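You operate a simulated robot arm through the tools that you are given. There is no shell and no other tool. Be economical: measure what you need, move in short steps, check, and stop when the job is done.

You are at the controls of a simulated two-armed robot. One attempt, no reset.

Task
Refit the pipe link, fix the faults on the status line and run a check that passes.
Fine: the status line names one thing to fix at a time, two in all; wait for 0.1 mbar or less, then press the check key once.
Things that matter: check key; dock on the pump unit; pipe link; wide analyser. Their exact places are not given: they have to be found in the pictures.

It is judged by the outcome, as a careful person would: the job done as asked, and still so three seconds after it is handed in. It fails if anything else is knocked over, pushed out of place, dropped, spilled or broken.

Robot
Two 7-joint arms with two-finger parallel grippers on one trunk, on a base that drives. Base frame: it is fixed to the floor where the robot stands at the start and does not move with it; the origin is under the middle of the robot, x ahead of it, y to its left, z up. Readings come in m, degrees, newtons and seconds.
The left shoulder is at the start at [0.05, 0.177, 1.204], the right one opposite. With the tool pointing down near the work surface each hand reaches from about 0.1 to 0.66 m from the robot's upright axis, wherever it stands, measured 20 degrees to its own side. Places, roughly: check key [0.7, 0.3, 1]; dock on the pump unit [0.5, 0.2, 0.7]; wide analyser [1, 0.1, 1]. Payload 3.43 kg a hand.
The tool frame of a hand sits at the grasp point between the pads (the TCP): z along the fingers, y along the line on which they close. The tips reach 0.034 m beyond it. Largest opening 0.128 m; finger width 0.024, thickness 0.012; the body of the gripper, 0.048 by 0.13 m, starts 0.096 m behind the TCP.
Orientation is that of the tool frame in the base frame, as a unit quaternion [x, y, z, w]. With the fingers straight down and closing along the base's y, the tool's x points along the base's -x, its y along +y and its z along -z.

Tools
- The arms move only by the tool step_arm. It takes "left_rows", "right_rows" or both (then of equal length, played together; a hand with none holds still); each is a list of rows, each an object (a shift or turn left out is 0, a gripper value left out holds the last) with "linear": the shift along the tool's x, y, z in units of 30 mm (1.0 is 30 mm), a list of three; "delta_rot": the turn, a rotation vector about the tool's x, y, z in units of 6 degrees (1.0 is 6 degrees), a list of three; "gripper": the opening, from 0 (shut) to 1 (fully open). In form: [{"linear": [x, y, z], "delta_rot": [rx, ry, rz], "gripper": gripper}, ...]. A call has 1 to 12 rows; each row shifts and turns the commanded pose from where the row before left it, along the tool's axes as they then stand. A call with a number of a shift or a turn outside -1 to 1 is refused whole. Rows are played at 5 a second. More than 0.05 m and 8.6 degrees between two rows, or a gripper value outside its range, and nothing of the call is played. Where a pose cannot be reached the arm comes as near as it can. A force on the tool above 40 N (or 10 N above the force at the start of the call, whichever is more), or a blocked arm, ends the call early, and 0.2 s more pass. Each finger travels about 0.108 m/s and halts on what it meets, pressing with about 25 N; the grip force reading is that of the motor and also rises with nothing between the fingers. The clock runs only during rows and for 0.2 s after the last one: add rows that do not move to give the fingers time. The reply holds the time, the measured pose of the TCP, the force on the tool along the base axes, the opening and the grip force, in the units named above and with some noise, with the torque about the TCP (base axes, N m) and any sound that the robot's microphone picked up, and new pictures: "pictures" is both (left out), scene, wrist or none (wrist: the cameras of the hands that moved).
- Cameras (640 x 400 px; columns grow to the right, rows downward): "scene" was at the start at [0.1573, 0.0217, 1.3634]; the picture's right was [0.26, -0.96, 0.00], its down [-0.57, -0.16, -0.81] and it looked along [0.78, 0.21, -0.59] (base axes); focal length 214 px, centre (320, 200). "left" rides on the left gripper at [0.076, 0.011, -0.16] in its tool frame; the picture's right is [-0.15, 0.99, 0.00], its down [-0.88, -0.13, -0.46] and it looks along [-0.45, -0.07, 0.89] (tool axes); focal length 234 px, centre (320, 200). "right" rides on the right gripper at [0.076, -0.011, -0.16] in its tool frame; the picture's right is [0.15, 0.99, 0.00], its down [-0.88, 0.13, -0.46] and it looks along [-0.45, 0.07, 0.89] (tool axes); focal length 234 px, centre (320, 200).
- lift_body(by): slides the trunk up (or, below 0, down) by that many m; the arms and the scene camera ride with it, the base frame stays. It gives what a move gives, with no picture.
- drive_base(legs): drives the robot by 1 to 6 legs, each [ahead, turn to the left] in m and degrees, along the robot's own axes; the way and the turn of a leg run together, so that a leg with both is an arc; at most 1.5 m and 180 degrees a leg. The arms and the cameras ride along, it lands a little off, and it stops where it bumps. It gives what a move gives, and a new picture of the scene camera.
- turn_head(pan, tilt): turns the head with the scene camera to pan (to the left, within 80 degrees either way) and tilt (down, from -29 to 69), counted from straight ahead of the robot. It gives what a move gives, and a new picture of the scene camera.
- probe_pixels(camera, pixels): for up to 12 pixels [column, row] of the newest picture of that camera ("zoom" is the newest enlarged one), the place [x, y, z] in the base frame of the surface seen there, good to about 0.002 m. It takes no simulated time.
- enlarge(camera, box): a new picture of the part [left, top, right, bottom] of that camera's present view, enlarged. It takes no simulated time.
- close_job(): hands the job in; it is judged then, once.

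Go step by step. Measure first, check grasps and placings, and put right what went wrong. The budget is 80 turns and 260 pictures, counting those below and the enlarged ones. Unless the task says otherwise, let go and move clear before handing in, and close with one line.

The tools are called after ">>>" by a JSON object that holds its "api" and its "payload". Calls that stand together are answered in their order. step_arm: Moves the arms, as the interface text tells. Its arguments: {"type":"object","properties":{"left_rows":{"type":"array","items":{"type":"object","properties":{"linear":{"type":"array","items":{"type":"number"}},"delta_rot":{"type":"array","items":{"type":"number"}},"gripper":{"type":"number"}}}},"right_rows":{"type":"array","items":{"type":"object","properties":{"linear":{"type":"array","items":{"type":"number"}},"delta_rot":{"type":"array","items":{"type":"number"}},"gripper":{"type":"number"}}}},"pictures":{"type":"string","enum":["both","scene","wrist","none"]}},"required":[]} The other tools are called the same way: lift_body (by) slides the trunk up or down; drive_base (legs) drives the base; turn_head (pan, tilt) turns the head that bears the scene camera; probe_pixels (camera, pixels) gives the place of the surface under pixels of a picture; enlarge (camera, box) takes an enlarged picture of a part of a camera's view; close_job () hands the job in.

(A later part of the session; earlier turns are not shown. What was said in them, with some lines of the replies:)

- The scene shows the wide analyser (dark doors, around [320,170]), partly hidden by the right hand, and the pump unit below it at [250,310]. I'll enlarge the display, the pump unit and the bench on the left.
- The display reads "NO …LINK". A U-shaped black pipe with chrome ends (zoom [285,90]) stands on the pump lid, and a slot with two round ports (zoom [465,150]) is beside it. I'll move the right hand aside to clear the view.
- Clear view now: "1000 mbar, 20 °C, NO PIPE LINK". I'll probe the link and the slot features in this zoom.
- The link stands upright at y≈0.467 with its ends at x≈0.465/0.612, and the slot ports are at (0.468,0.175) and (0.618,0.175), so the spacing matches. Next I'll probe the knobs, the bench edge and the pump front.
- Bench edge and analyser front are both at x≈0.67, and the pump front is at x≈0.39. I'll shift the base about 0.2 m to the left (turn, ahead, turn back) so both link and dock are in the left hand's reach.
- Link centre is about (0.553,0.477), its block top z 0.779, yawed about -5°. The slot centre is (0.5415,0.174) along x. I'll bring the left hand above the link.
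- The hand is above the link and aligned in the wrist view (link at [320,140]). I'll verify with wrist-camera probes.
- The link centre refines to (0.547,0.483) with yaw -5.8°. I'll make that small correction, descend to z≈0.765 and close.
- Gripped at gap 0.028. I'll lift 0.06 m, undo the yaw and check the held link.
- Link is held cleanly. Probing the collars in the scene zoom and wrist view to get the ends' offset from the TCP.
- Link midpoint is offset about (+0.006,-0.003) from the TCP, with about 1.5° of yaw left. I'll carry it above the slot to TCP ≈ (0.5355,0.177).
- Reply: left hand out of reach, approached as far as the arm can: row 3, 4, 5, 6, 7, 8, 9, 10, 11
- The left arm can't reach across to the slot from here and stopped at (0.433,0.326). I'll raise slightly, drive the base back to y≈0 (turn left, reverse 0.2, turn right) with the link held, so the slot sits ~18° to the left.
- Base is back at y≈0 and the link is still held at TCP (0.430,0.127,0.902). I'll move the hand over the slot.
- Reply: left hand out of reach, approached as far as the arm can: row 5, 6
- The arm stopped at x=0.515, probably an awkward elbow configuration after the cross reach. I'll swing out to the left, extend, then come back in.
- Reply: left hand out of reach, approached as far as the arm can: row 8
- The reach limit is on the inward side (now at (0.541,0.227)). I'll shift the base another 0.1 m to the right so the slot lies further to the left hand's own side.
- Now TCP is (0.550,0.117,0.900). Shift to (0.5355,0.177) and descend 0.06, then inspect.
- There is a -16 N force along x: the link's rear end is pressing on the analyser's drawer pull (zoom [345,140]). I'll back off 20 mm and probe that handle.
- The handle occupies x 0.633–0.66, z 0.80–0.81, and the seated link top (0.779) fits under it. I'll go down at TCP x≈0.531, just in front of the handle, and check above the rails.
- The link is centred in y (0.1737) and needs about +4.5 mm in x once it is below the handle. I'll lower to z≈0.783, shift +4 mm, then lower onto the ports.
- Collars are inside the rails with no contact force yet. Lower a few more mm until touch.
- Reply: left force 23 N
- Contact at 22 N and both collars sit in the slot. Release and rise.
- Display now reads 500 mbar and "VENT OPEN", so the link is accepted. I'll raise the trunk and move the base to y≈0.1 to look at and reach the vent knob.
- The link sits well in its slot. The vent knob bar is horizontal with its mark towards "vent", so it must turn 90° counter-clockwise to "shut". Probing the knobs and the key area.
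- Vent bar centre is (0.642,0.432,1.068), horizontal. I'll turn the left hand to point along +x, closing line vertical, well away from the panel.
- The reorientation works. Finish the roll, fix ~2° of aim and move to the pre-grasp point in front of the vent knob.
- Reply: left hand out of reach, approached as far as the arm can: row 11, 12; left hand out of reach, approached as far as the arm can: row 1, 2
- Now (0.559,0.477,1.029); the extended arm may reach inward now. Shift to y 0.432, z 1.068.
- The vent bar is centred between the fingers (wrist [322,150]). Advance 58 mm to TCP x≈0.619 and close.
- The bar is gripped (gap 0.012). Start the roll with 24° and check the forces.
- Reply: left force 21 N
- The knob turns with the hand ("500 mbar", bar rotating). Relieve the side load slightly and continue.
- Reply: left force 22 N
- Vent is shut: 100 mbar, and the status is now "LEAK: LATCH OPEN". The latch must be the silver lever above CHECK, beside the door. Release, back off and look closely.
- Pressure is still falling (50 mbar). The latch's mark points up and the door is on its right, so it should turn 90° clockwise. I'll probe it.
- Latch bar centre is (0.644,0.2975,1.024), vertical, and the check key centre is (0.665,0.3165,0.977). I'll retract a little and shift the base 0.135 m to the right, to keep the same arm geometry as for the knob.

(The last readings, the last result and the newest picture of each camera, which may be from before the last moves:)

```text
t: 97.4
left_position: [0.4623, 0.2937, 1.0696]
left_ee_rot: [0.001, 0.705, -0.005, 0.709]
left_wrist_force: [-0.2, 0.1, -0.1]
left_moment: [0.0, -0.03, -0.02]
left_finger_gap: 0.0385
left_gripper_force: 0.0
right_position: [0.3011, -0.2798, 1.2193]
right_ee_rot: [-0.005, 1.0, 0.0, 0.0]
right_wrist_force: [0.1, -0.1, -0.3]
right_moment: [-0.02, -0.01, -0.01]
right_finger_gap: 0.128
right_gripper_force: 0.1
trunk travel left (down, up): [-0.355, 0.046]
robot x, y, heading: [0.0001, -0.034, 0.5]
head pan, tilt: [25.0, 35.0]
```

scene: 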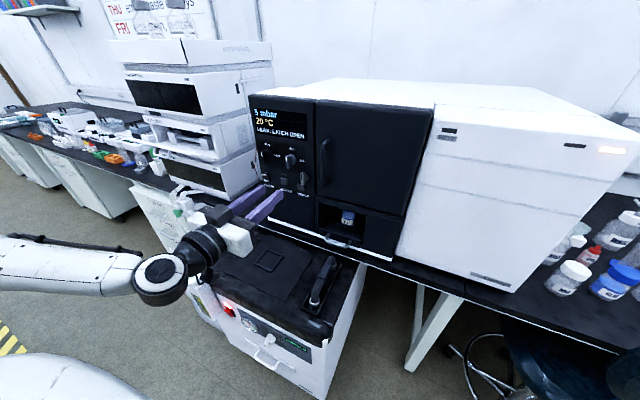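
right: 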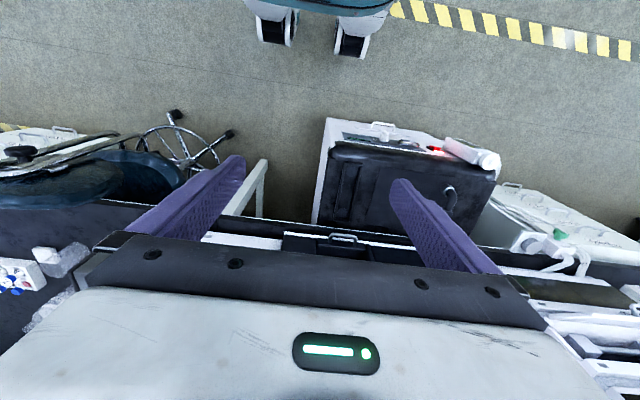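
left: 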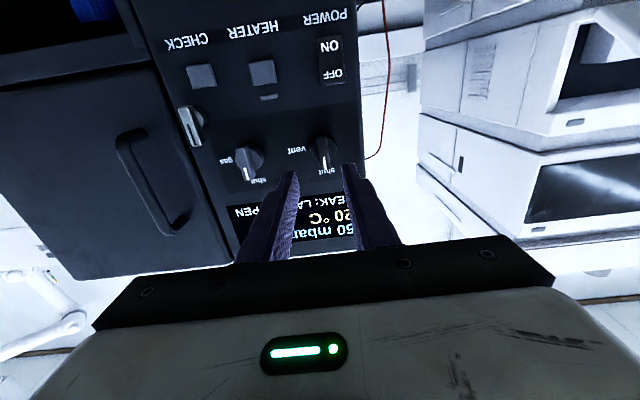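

5 mbar now. Move to the pre-grasp point in front of the latch.

>>> {"api": "step_arm", "payload": {"left_rows": [{"linear": [0.76, 0.13, 0]}, {"linear": [0.76, 0, 0]}, {"linear": [0, 0, 0.8]}, {"linear": [0, 0, 0.8]}, {"linear": [0, 0, 0.8]}, {"linear": [0, 0, 0.8]}, {}]}}

>>> {"api": "enlarge", "payload": {"camera": "scene", "box": [225, 120, 335, 220]}}

```text
t: 99.0
left_position: [0.5585, 0.2964, 1.0243]
left_ee_rot: [0.001, 0.705, -0.004, 0.709]
left_wrist_force: [-0.6, -0.4, -0.9]
left_moment: [0.0, 0.0, 0.01]
left_finger_gap: 0.0387
left_gripper_force: 0.1
right_position: [0.3013, -0.2814, 1.2186]
right_ee_rot: [-0.004, 1.0, 0.0, 0.0]
right_wrist_force: [-0.4, 0.5, 0.1]
right_moment: [-0.01, 0.05, 0.02]
right_finger_gap: 0.1277
right_gripper_force: 0.1
trunk travel left (down, up): [-0.355, 0.046]
robot x, y, heading: [-0.0019, -0.0359, 0.6]
head pan, tilt: [25.0, 35.0]
```

scene: 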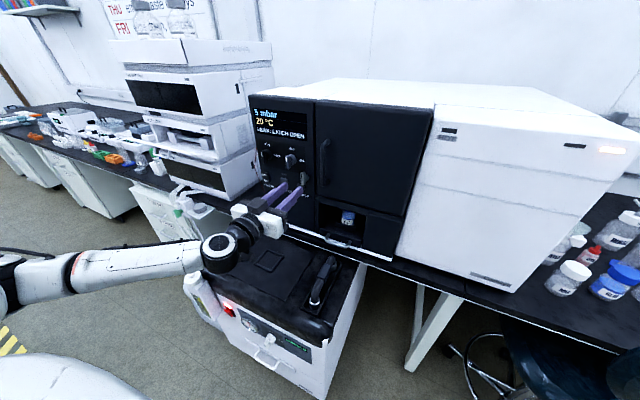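
left: 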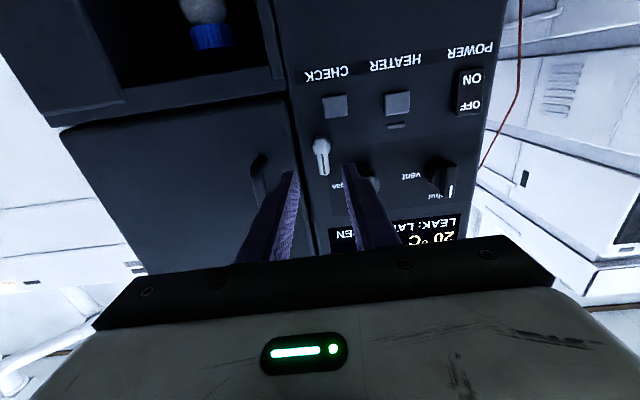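

```text
4.00 times, centred on (280, 170) of scene
```

zoom: 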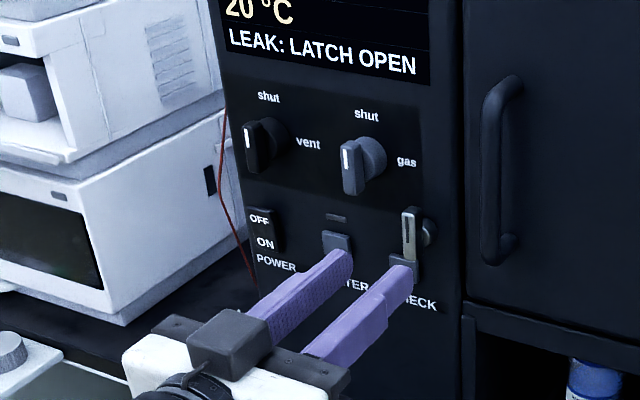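

The latch is centred between the fingers (wrist [321,155]). Advance 60 mm and close.

>>> {"api": "step_arm", "payload": {"left_rows": [{"linear": [0, 0.03, 0.7]}, {"linear": [0, 0, 0.7]}, {"linear": [0, 0, 0.6]}, {}, {"gripper": 0.15}, {"gripper": 0}, {"gripper": 0}]}}

>>> {"api": "enlarge", "payload": {"camera": "scene", "box": [225, 100, 335, 220]}}

```text
t: 100.6
left_position: [0.6189, 0.2996, 1.0267]
left_ee_rot: [0.001, 0.705, -0.003, 0.709]
left_wrist_force: [1.8, 6.5, 1.4]
left_moment: [0.29, 0.71, 0.36]
left_finger_gap: 0.0117
left_gripper_force: 45.5
right_position: [0.3023, -0.2786, 1.2174]
right_ee_rot: [-0.004, 1.0, 0.0, 0.0]
right_wrist_force: [0.2, 0.1, 0.5]
right_moment: [0.02, 0.0, 0.03]
right_finger_gap: 0.1282
right_gripper_force: 0.0
trunk travel left (down, up): [-0.355, 0.046]
robot x, y, heading: [0.003, -0.0355, 0.6]
head pan, tilt: [25.0, 35.0]
```

scene: 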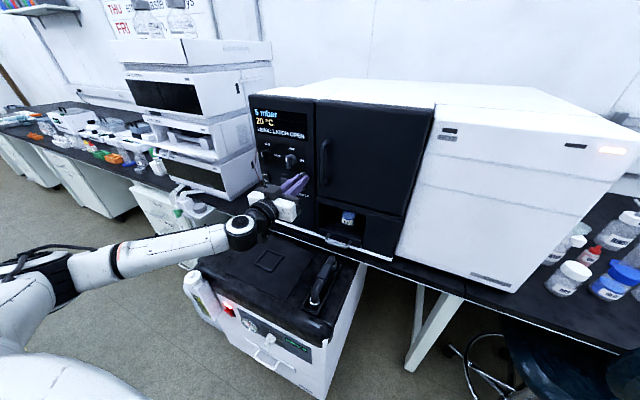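
left: 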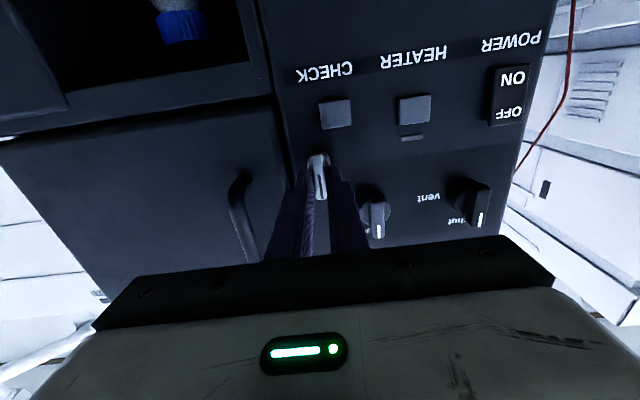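

```text
3.33 times, centred on (280, 160) of scene
```

zoom: 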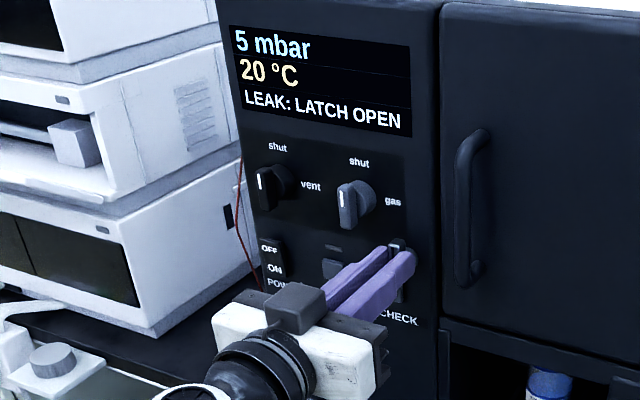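

Gripped (gap 0.0117). Turn clockwise (tool +z), first 24°, watching torque.

>>> {"api": "step_arm", "payload": {"left_rows": [{"linear": [0, 0.06, 0], "delta_rot": [0, 0, 0.8]}, {"delta_rot": [0, 0, 0.8]}, {"delta_rot": [0, 0, 0.8]}, {"delta_rot": [0, 0, 0.8]}, {"delta_rot": [0, 0, 0.8]}], "pictures": "wrist"}}

>>> {"api": "enlarge", "payload": {"camera": "scene", "box": [225, 100, 335, 220]}}

```text
t: 101.8
left_position: [0.6195, 0.2955, 1.0245]
left_ee_rot: [0.15, 0.689, 0.143, 0.695]
left_wrist_force: [13.7, -7.1, 4.3]
left_moment: [-0.04, 0.59, 0.37]
left_finger_gap: 0.0118
left_gripper_force: 45.2
right_position: [0.3031, -0.2803, 1.2169]
right_ee_rot: [-0.003, 1.0, 0.0, -0.001]
right_wrist_force: [0.2, 0.3, -0.7]
right_moment: [-0.01, -0.01, 0.02]
right_finger_gap: 0.1284
right_gripper_force: 0.1
trunk travel left (down, up): [-0.355, 0.046]
robot x, y, heading: [-0.0009, -0.0325, 0.3]
head pan, tilt: [25.0, 35.0]
```

left: 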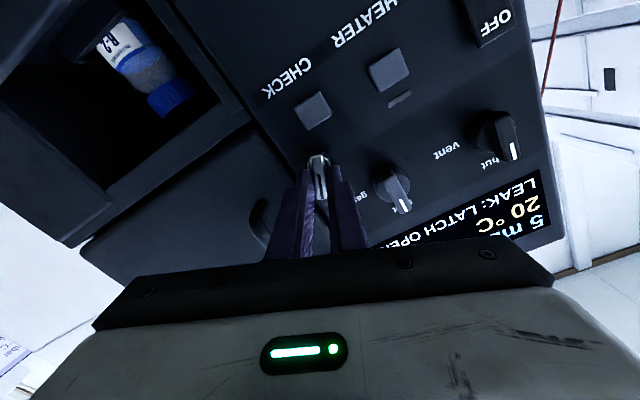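

```text
3.33 times, centred on (280, 160) of scene
```

zoom: 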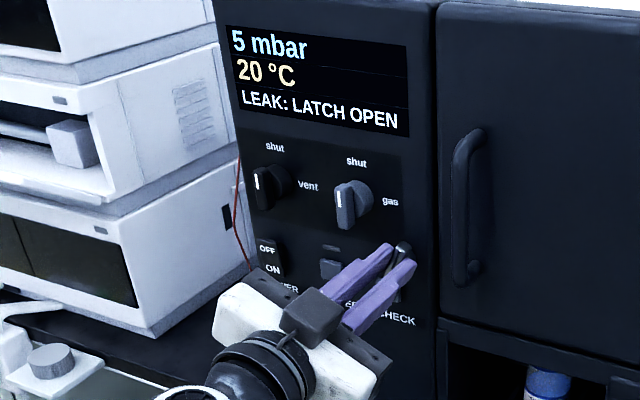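

It turns freely clockwise. Continue the remaining 66°.

>>> {"api": "step_arm", "payload": {"left_rows": [{"linear": [0, 0, 0.03], "delta_rot": [0, 0, 0.9]}, {"delta_rot": [0, 0, 0.9]}, {"delta_rot": [0, 0, 0.9]}, {"delta_rot": [0, 0, 0.9]}, {"delta_rot": [0, 0, 0.9]}, {"delta_rot": [0, 0, 0.9]}], "pictures": "none"}}

>>> {"api": "enlarge", "payload": {"camera": "scene", "box": [225, 100, 335, 220]}}

```text
t: 103.2
left_position: [0.6186, 0.293, 1.0211]
left_ee_rot: [0.339, 0.621, 0.326, 0.627]
left_wrist_force: [-0.6, -25.5, -10.8]
left_moment: [-0.19, 0.62, 0.52]
left_finger_gap: 0.0118
left_gripper_force: 44.8
right_position: [0.3017, -0.2831, 1.2167]
right_ee_rot: [-0.003, 1.0, 0.0, -0.001]
right_wrist_force: [-0.5, -0.2, 0.6]
right_moment: [0.0, 0.01, 0.01]
right_finger_gap: 0.128
right_gripper_force: 0.0
trunk travel left (down, up): [-0.355, 0.046]
robot x, y, heading: [-0.0026, -0.0338, 0.5]
head pan, tilt: [25.0, 35.0]
```

```text
3.33 times, centred on (280, 160) of scene
```

zoom: 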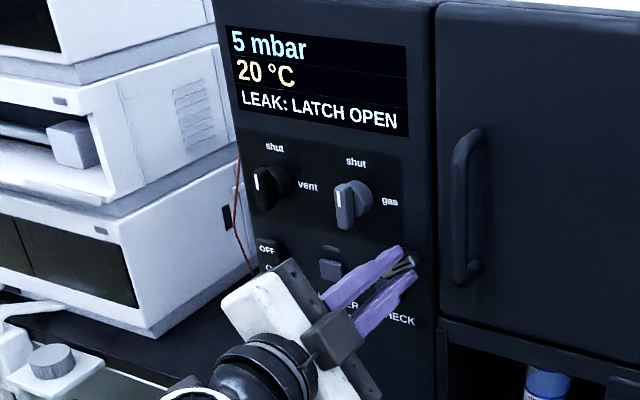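

A side load of -25 N in y is building up. Shift the command 3 mm that way and finish the turn.

>>> {"api": "step_arm", "payload": {"left_rows": [{"linear": [-0.065, -0.083, 0]}, {"delta_rot": [0, 0, 0.8]}, {"delta_rot": [0, 0, 0.8]}, {"delta_rot": [0, 0, 0.8]}, {"delta_rot": [0, 0, 0.8]}, {"delta_rot": [0, 0, 0.8]}, {"delta_rot": [0, 0, 0.8]}, {"delta_rot": [0, 0, 0.8]}], "pictures": "none"}}

>>> {"api": "enlarge", "payload": {"camera": "scene", "box": [225, 100, 335, 220]}}

```text
t: 105.0
left_position: [0.6186, 0.2905, 1.0167]
left_ee_rot: [0.507, 0.497, 0.493, 0.503]
left_wrist_force: [-0.3, -20.3, -21.4]
left_moment: [-0.14, 0.37, 0.36]
left_finger_gap: 0.0117
left_gripper_force: 44.9
right_position: [0.305, -0.2812, 1.217]
right_ee_rot: [-0.004, 1.0, -0.001, -0.001]
right_wrist_force: [0.5, -0.3, 0.0]
right_moment: [0.0, -0.01, 0.0]
right_finger_gap: 0.128
right_gripper_force: 0.1
trunk travel left (down, up): [-0.355, 0.046]
robot x, y, heading: [-0.0007, -0.0312, 0.5]
head pan, tilt: [25.0, 35.0]
```

```text
3.33 times, centred on (280, 160) of scene
```

zoom: 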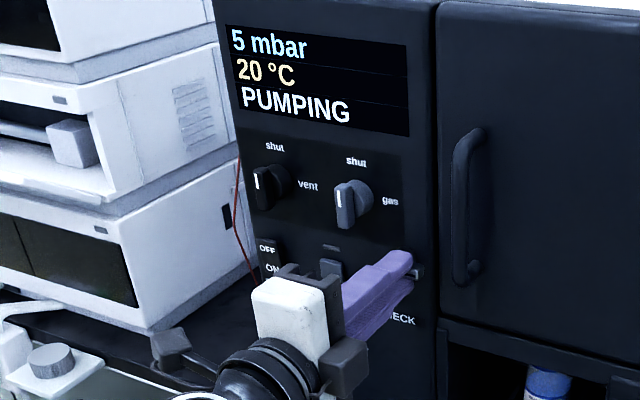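

Status is "PUMPING" and both faults are cleared. Release the latch and back off, then close the fingers and wait for 0.1 mbar.

>>> {"api": "step_arm", "payload": {"left_rows": [{"gripper": 0.1}, {"gripper": 0.25}, {"gripper": 0.25}, {"linear": [0, 0, -0.6]}, {"linear": [0, 0, -0.9]}, {"linear": [0, 0, -0.9]}, {"gripper": 0}, {"gripper": 0}, {"gripper": 0}, {"gripper": 0}, {"gripper": 0}, {"gripper": 0}]}}

>>> {"api": "enlarge", "payload": {"camera": "scene", "box": [225, 100, 335, 220]}}

```text
t: 107.6
left_position: [0.5466, 0.2957, 1.0253]
left_ee_rot: [0.5, 0.497, 0.498, 0.505]
left_wrist_force: [0.4, 0.5, -0.3]
left_moment: [0.01, -0.01, -0.02]
left_finger_gap: 0.0004
left_gripper_force: 25.1
right_position: [0.3019, -0.28, 1.2177]
right_ee_rot: [-0.005, 1.0, 0.0, -0.001]
right_wrist_force: [0.3, -0.9, -0.1]
right_moment: [0.02, 0.01, 0.03]
right_finger_gap: 0.1282
right_gripper_force: 0.1
trunk travel left (down, up): [-0.355, 0.046]
robot x, y, heading: [0.0009, -0.0346, 0.4]
head pan, tilt: [25.0, 35.0]
```

scene: 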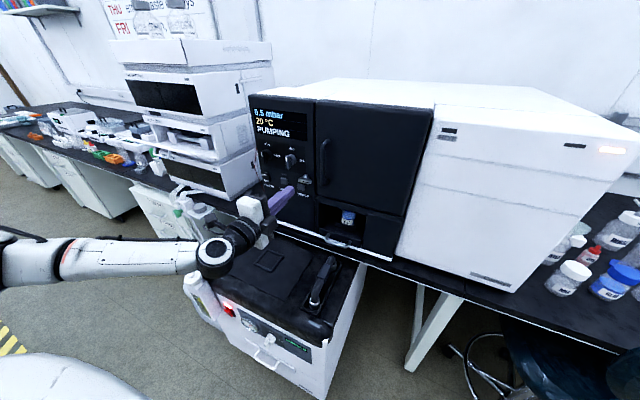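
left: 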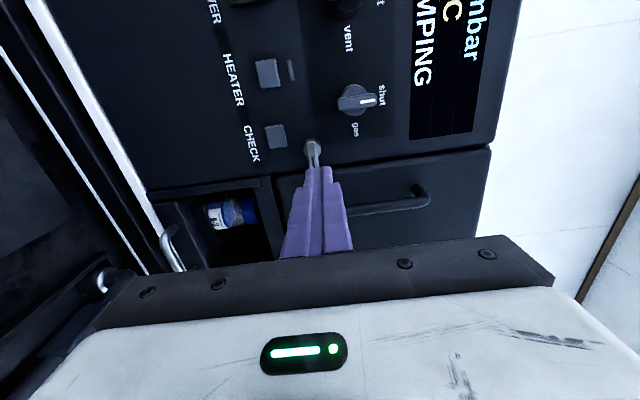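

```text
3.33 times, centred on (280, 160) of scene
```

zoom: 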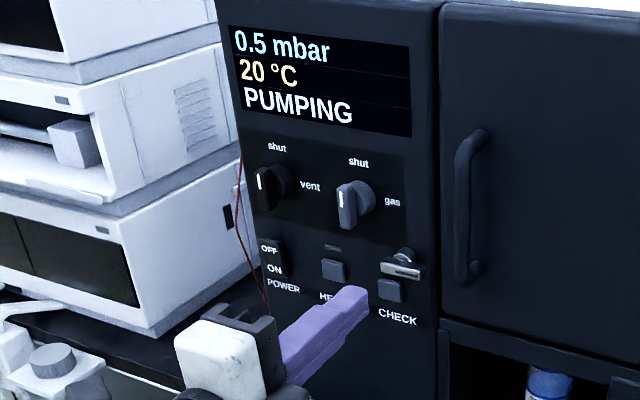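

0.5 mbar and dropping, latch horizontal. Re-probe the key and move in front of it while waiting.

>>> {"api": "probe_pixels", "payload": {"camera": "left", "pixels": [[276, 136], [268, 128], [284, 146], [312, 150]]}}

>>> {"api": "step_arm", "payload": {"left_rows": [{"linear": [0.35, -0.85, 0]}, {"linear": [0.35, -0.85, 0]}, {}, {}, {}, {}, {}, {}, {}]}}

>>> {"api": "enlarge", "payload": {"camera": "scene", "box": [225, 100, 335, 220]}}

```text
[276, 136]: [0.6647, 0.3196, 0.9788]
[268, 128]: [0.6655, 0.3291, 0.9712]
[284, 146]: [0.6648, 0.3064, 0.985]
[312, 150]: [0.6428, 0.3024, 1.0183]
```

```text
t: 109.6
left_position: [0.5485, 0.3168, 0.9731]
left_ee_rot: [0.5, 0.498, 0.498, 0.504]
left_wrist_force: [-0.2, -0.4, -0.6]
left_moment: [0.0, -0.01, 0.01]
left_finger_gap: 0.0001
left_gripper_force: 25.1
right_position: [0.3016, -0.2792, 1.2173]
right_ee_rot: [-0.004, 1.0, 0.001, 0.0]
right_wrist_force: [-1.2, -0.7, -1.0]
right_moment: [0.0, 0.0, 0.0]
right_finger_gap: 0.128
right_gripper_force: 0.1
trunk travel left (down, up): [-0.355, 0.046]
robot x, y, heading: [0.0011, -0.0351, 0.4]
head pan, tilt: [25.0, 35.0]
```

scene: 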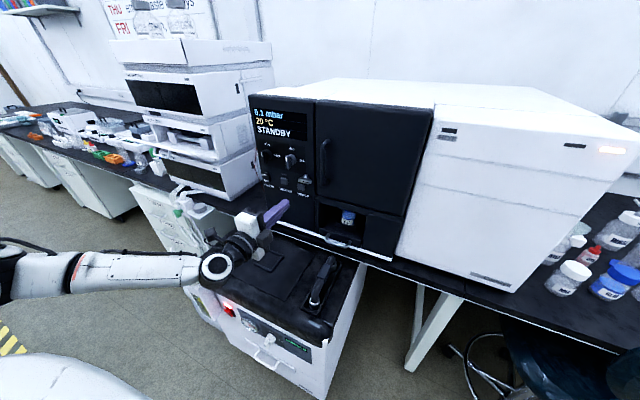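
left: 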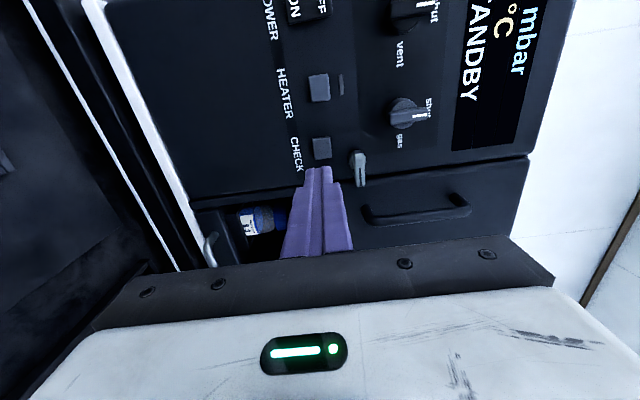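

```text
3.33 times, centred on (280, 160) of scene
```

zoom: 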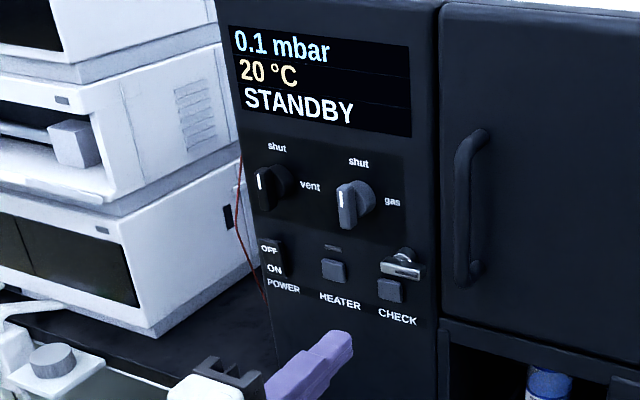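

0.1 mbar and STANDBY. Line up and approach the key (face at x 0.665), stopping just short.

>>> {"api": "step_arm", "payload": {"left_rows": [{"linear": [0.03, 0.15, 0]}, {"linear": [0, 0, 0.8]}, {"linear": [0, 0, 0.8]}, {"linear": [0, 0, 0.8]}, {}]}}

>>> {"api": "enlarge", "payload": {"camera": "scene", "box": [225, 100, 335, 220]}}

```text
t: 110.8
left_position: [0.6195, 0.3177, 0.9782]
left_ee_rot: [0.5, 0.497, 0.498, 0.504]
left_wrist_force: [0.9, 0.7, 0.3]
left_moment: [-0.04, -0.03, 0.0]
left_finger_gap: 0.0
left_gripper_force: 24.9
right_position: [0.3029, -0.2797, 1.2172]
right_ee_rot: [-0.005, 1.0, 0.0, -0.001]
right_wrist_force: [0.8, -0.8, 0.0]
right_moment: [-0.01, 0.0, -0.02]
right_finger_gap: 0.1279
right_gripper_force: 0.0
trunk travel left (down, up): [-0.355, 0.046]
robot x, y, heading: [0.0055, -0.0346, 0.4]
head pan, tilt: [25.0, 35.0]
```

scene: 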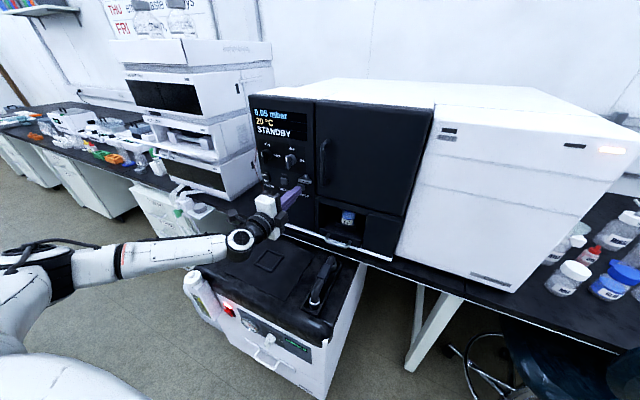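
left: 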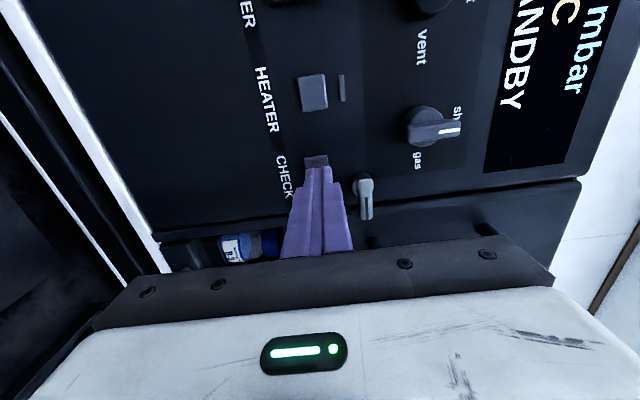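

```text
3.33 times, centred on (280, 160) of scene
```

zoom: 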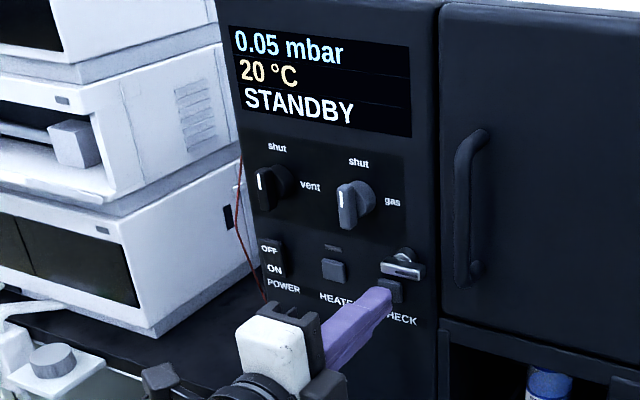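

0.05 mbar, STANDBY, with the tip ~11 mm short of the key and lined up. Press once.

>>> {"api": "step_arm", "payload": {"left_rows": [{"linear": [0, 0, 0.25]}, {"linear": [0, 0, 0.12]}, {"linear": [0, 0, 0.1]}, {"linear": [0, 0, 0.05]}], "pictures": "scene"}}

>>> {"api": "enlarge", "payload": {"camera": "scene", "box": [225, 100, 335, 220]}}

```text
t: 111.8
left_position: [0.6331, 0.3169, 0.9784]
left_ee_rot: [0.499, 0.497, 0.499, 0.505]
left_wrist_force: [-3.4, 0.0, 0.5]
left_moment: [0.0, 0.0, 0.02]
left_finger_gap: 0.0002
left_gripper_force: 24.8
right_position: [0.3012, -0.2789, 1.2178]
right_ee_rot: [-0.004, 1.0, 0.0, 0.0]
right_wrist_force: [-0.2, -0.8, -1.0]
right_moment: [0.01, 0.03, 0.0]
right_finger_gap: 0.1279
right_gripper_force: 0.1
trunk travel left (down, up): [-0.355, 0.046]
robot x, y, heading: [0.001, -0.0356, 0.3]
head pan, tilt: [25.0, 35.0]
heard: click
```

scene: 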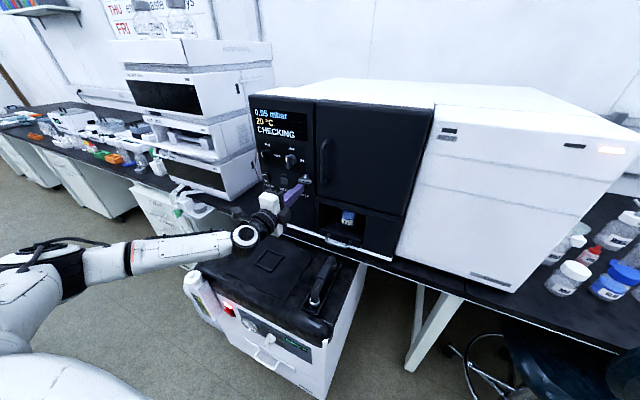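

```text
3.33 times, centred on (280, 160) of scene
```

zoom: 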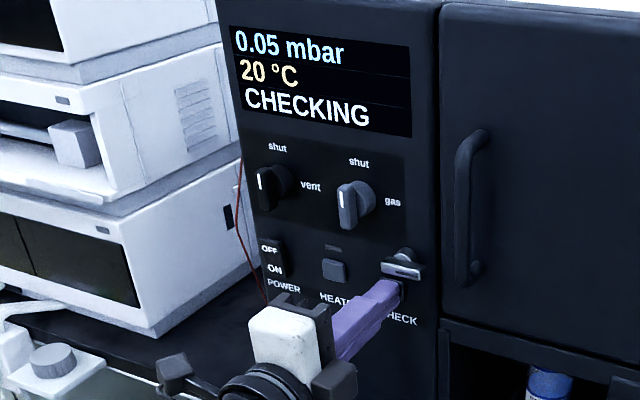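

Click heard and the status is "CHECKING". Retract straight back and wait.

>>> {"api": "step_arm", "payload": {"left_rows": [{"linear": [0, 0, -1]}, {"linear": [0, 0, -1]}, {"linear": [0, 0, -1]}, {"linear": [0, 0, -1]}, {"linear": [0, 0, -1]}, {}, {}, {}, {}, {}, {}, {}], "pictures": "none"}}

>>> {"api": "enlarge", "payload": {"camera": "scene", "box": [225, 100, 335, 220]}}

```text
t: 114.4
left_position: [0.4855, 0.3196, 0.9767]
left_ee_rot: [0.501, 0.498, 0.497, 0.504]
left_wrist_force: [-0.4, -0.1, 0.3]
left_moment: [0.0, -0.02, -0.01]
left_finger_gap: 0.0
left_gripper_force: 24.9
right_position: [0.3014, -0.2799, 1.2182]
right_ee_rot: [-0.004, 1.0, 0.0, 0.0]
right_wrist_force: [0.1, -0.5, 0.7]
right_moment: [0.06, 0.01, 0.0]
right_finger_gap: 0.128
right_gripper_force: 0.1
trunk travel left (down, up): [-0.355, 0.046]
robot x, y, heading: [0.0027, -0.0334, 0.4]
head pan, tilt: [25.0, 35.0]
```

```text
3.33 times, centred on (280, 160) of scene
```

zoom: 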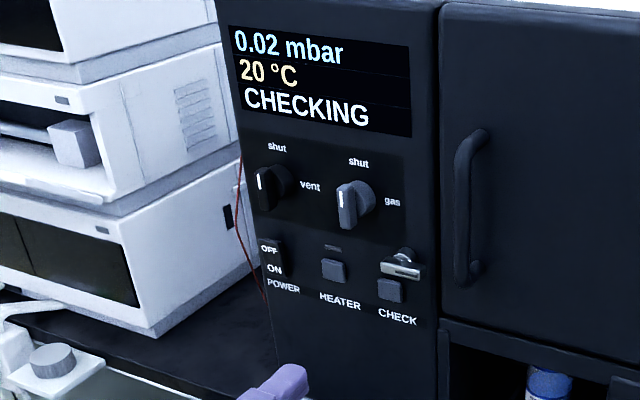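

Still checking at 0.02 mbar; keep waiting without moving.

>>> {"api": "step_arm", "payload": {"left_rows": [{}, {}, {}, {}, {}, {}, {}, {}, {}, {}, {}, {}], "pictures": "none"}}

>>> {"api": "step_arm", "payload": {"left_rows": [{}, {}, {}, {}, {}, {}, {}, {}, {}, {}, {}, {}], "pictures": "scene"}}

>>> {"api": "enlarge", "payload": {"camera": "scene", "box": [225, 100, 335, 220]}}

```text
t: 117.0
left_position: [0.4842, 0.3214, 0.9748]
left_ee_rot: [0.5, 0.497, 0.499, 0.504]
left_wrist_force: [-1.2, 0.5, -1.2]
left_moment: [0.03, -0.02, -0.02]
left_finger_gap: 0.0
left_gripper_force: 25.7
right_position: [0.3008, -0.2796, 1.2182]
right_ee_rot: [-0.004, 1.0, 0.0, 0.0]
right_wrist_force: [0.4, 0.6, 0.0]
right_moment: [-0.01, 0.0, -0.02]
right_finger_gap: 0.1278
right_gripper_force: 0.0
trunk travel left (down, up): [-0.355, 0.046]
robot x, y, heading: [0.0006, -0.0359, 0.3]
head pan, tilt: [25.0, 35.0]
```

```text
t: 119.6
left_position: [0.485, 0.3213, 0.9758]
left_ee_rot: [0.5, 0.497, 0.498, 0.504]
left_wrist_force: [-0.1, -0.1, -0.1]
left_moment: [-0.02, -0.01, 0.01]
left_finger_gap: 0.0001
left_gripper_force: 24.9
right_position: [0.3028, -0.28, 1.2178]
right_ee_rot: [-0.004, 1.0, 0.001, 0.0]
right_wrist_force: [0.0, 1.1, -0.5]
right_moment: [-0.01, -0.02, -0.02]
right_finger_gap: 0.1279
right_gripper_force: 0.1
trunk travel left (down, up): [-0.355, 0.046]
robot x, y, heading: [0.0059, -0.0356, 0.4]
head pan, tilt: [25.0, 35.0]
```

scene: 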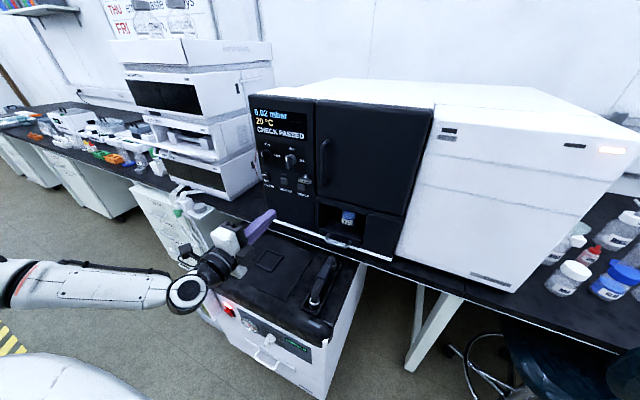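

```text
3.33 times, centred on (280, 160) of scene
```

zoom: 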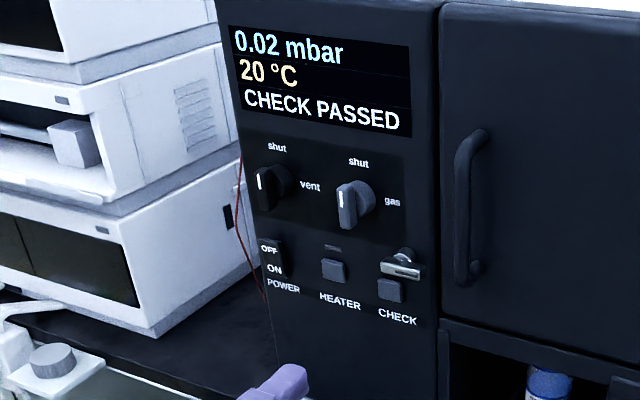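

The display reads "CHECK PASSED" at 0.02 mbar, the link is seated and both hands are clear. Handing in.

>>> {"api": "close_job", "payload": {}}

```text
The job is handed in.
```

The job is done and handed in: the pipe link is back in the pump unit's dock, the vent and the door latch are shut, and the one press of the check key at 0.05 mbar gave "CHECK PASSED". While I was placing the link, it briefly pressed on the analyser's drawer handle with about 16 N. I backed off and saw nothing moved.
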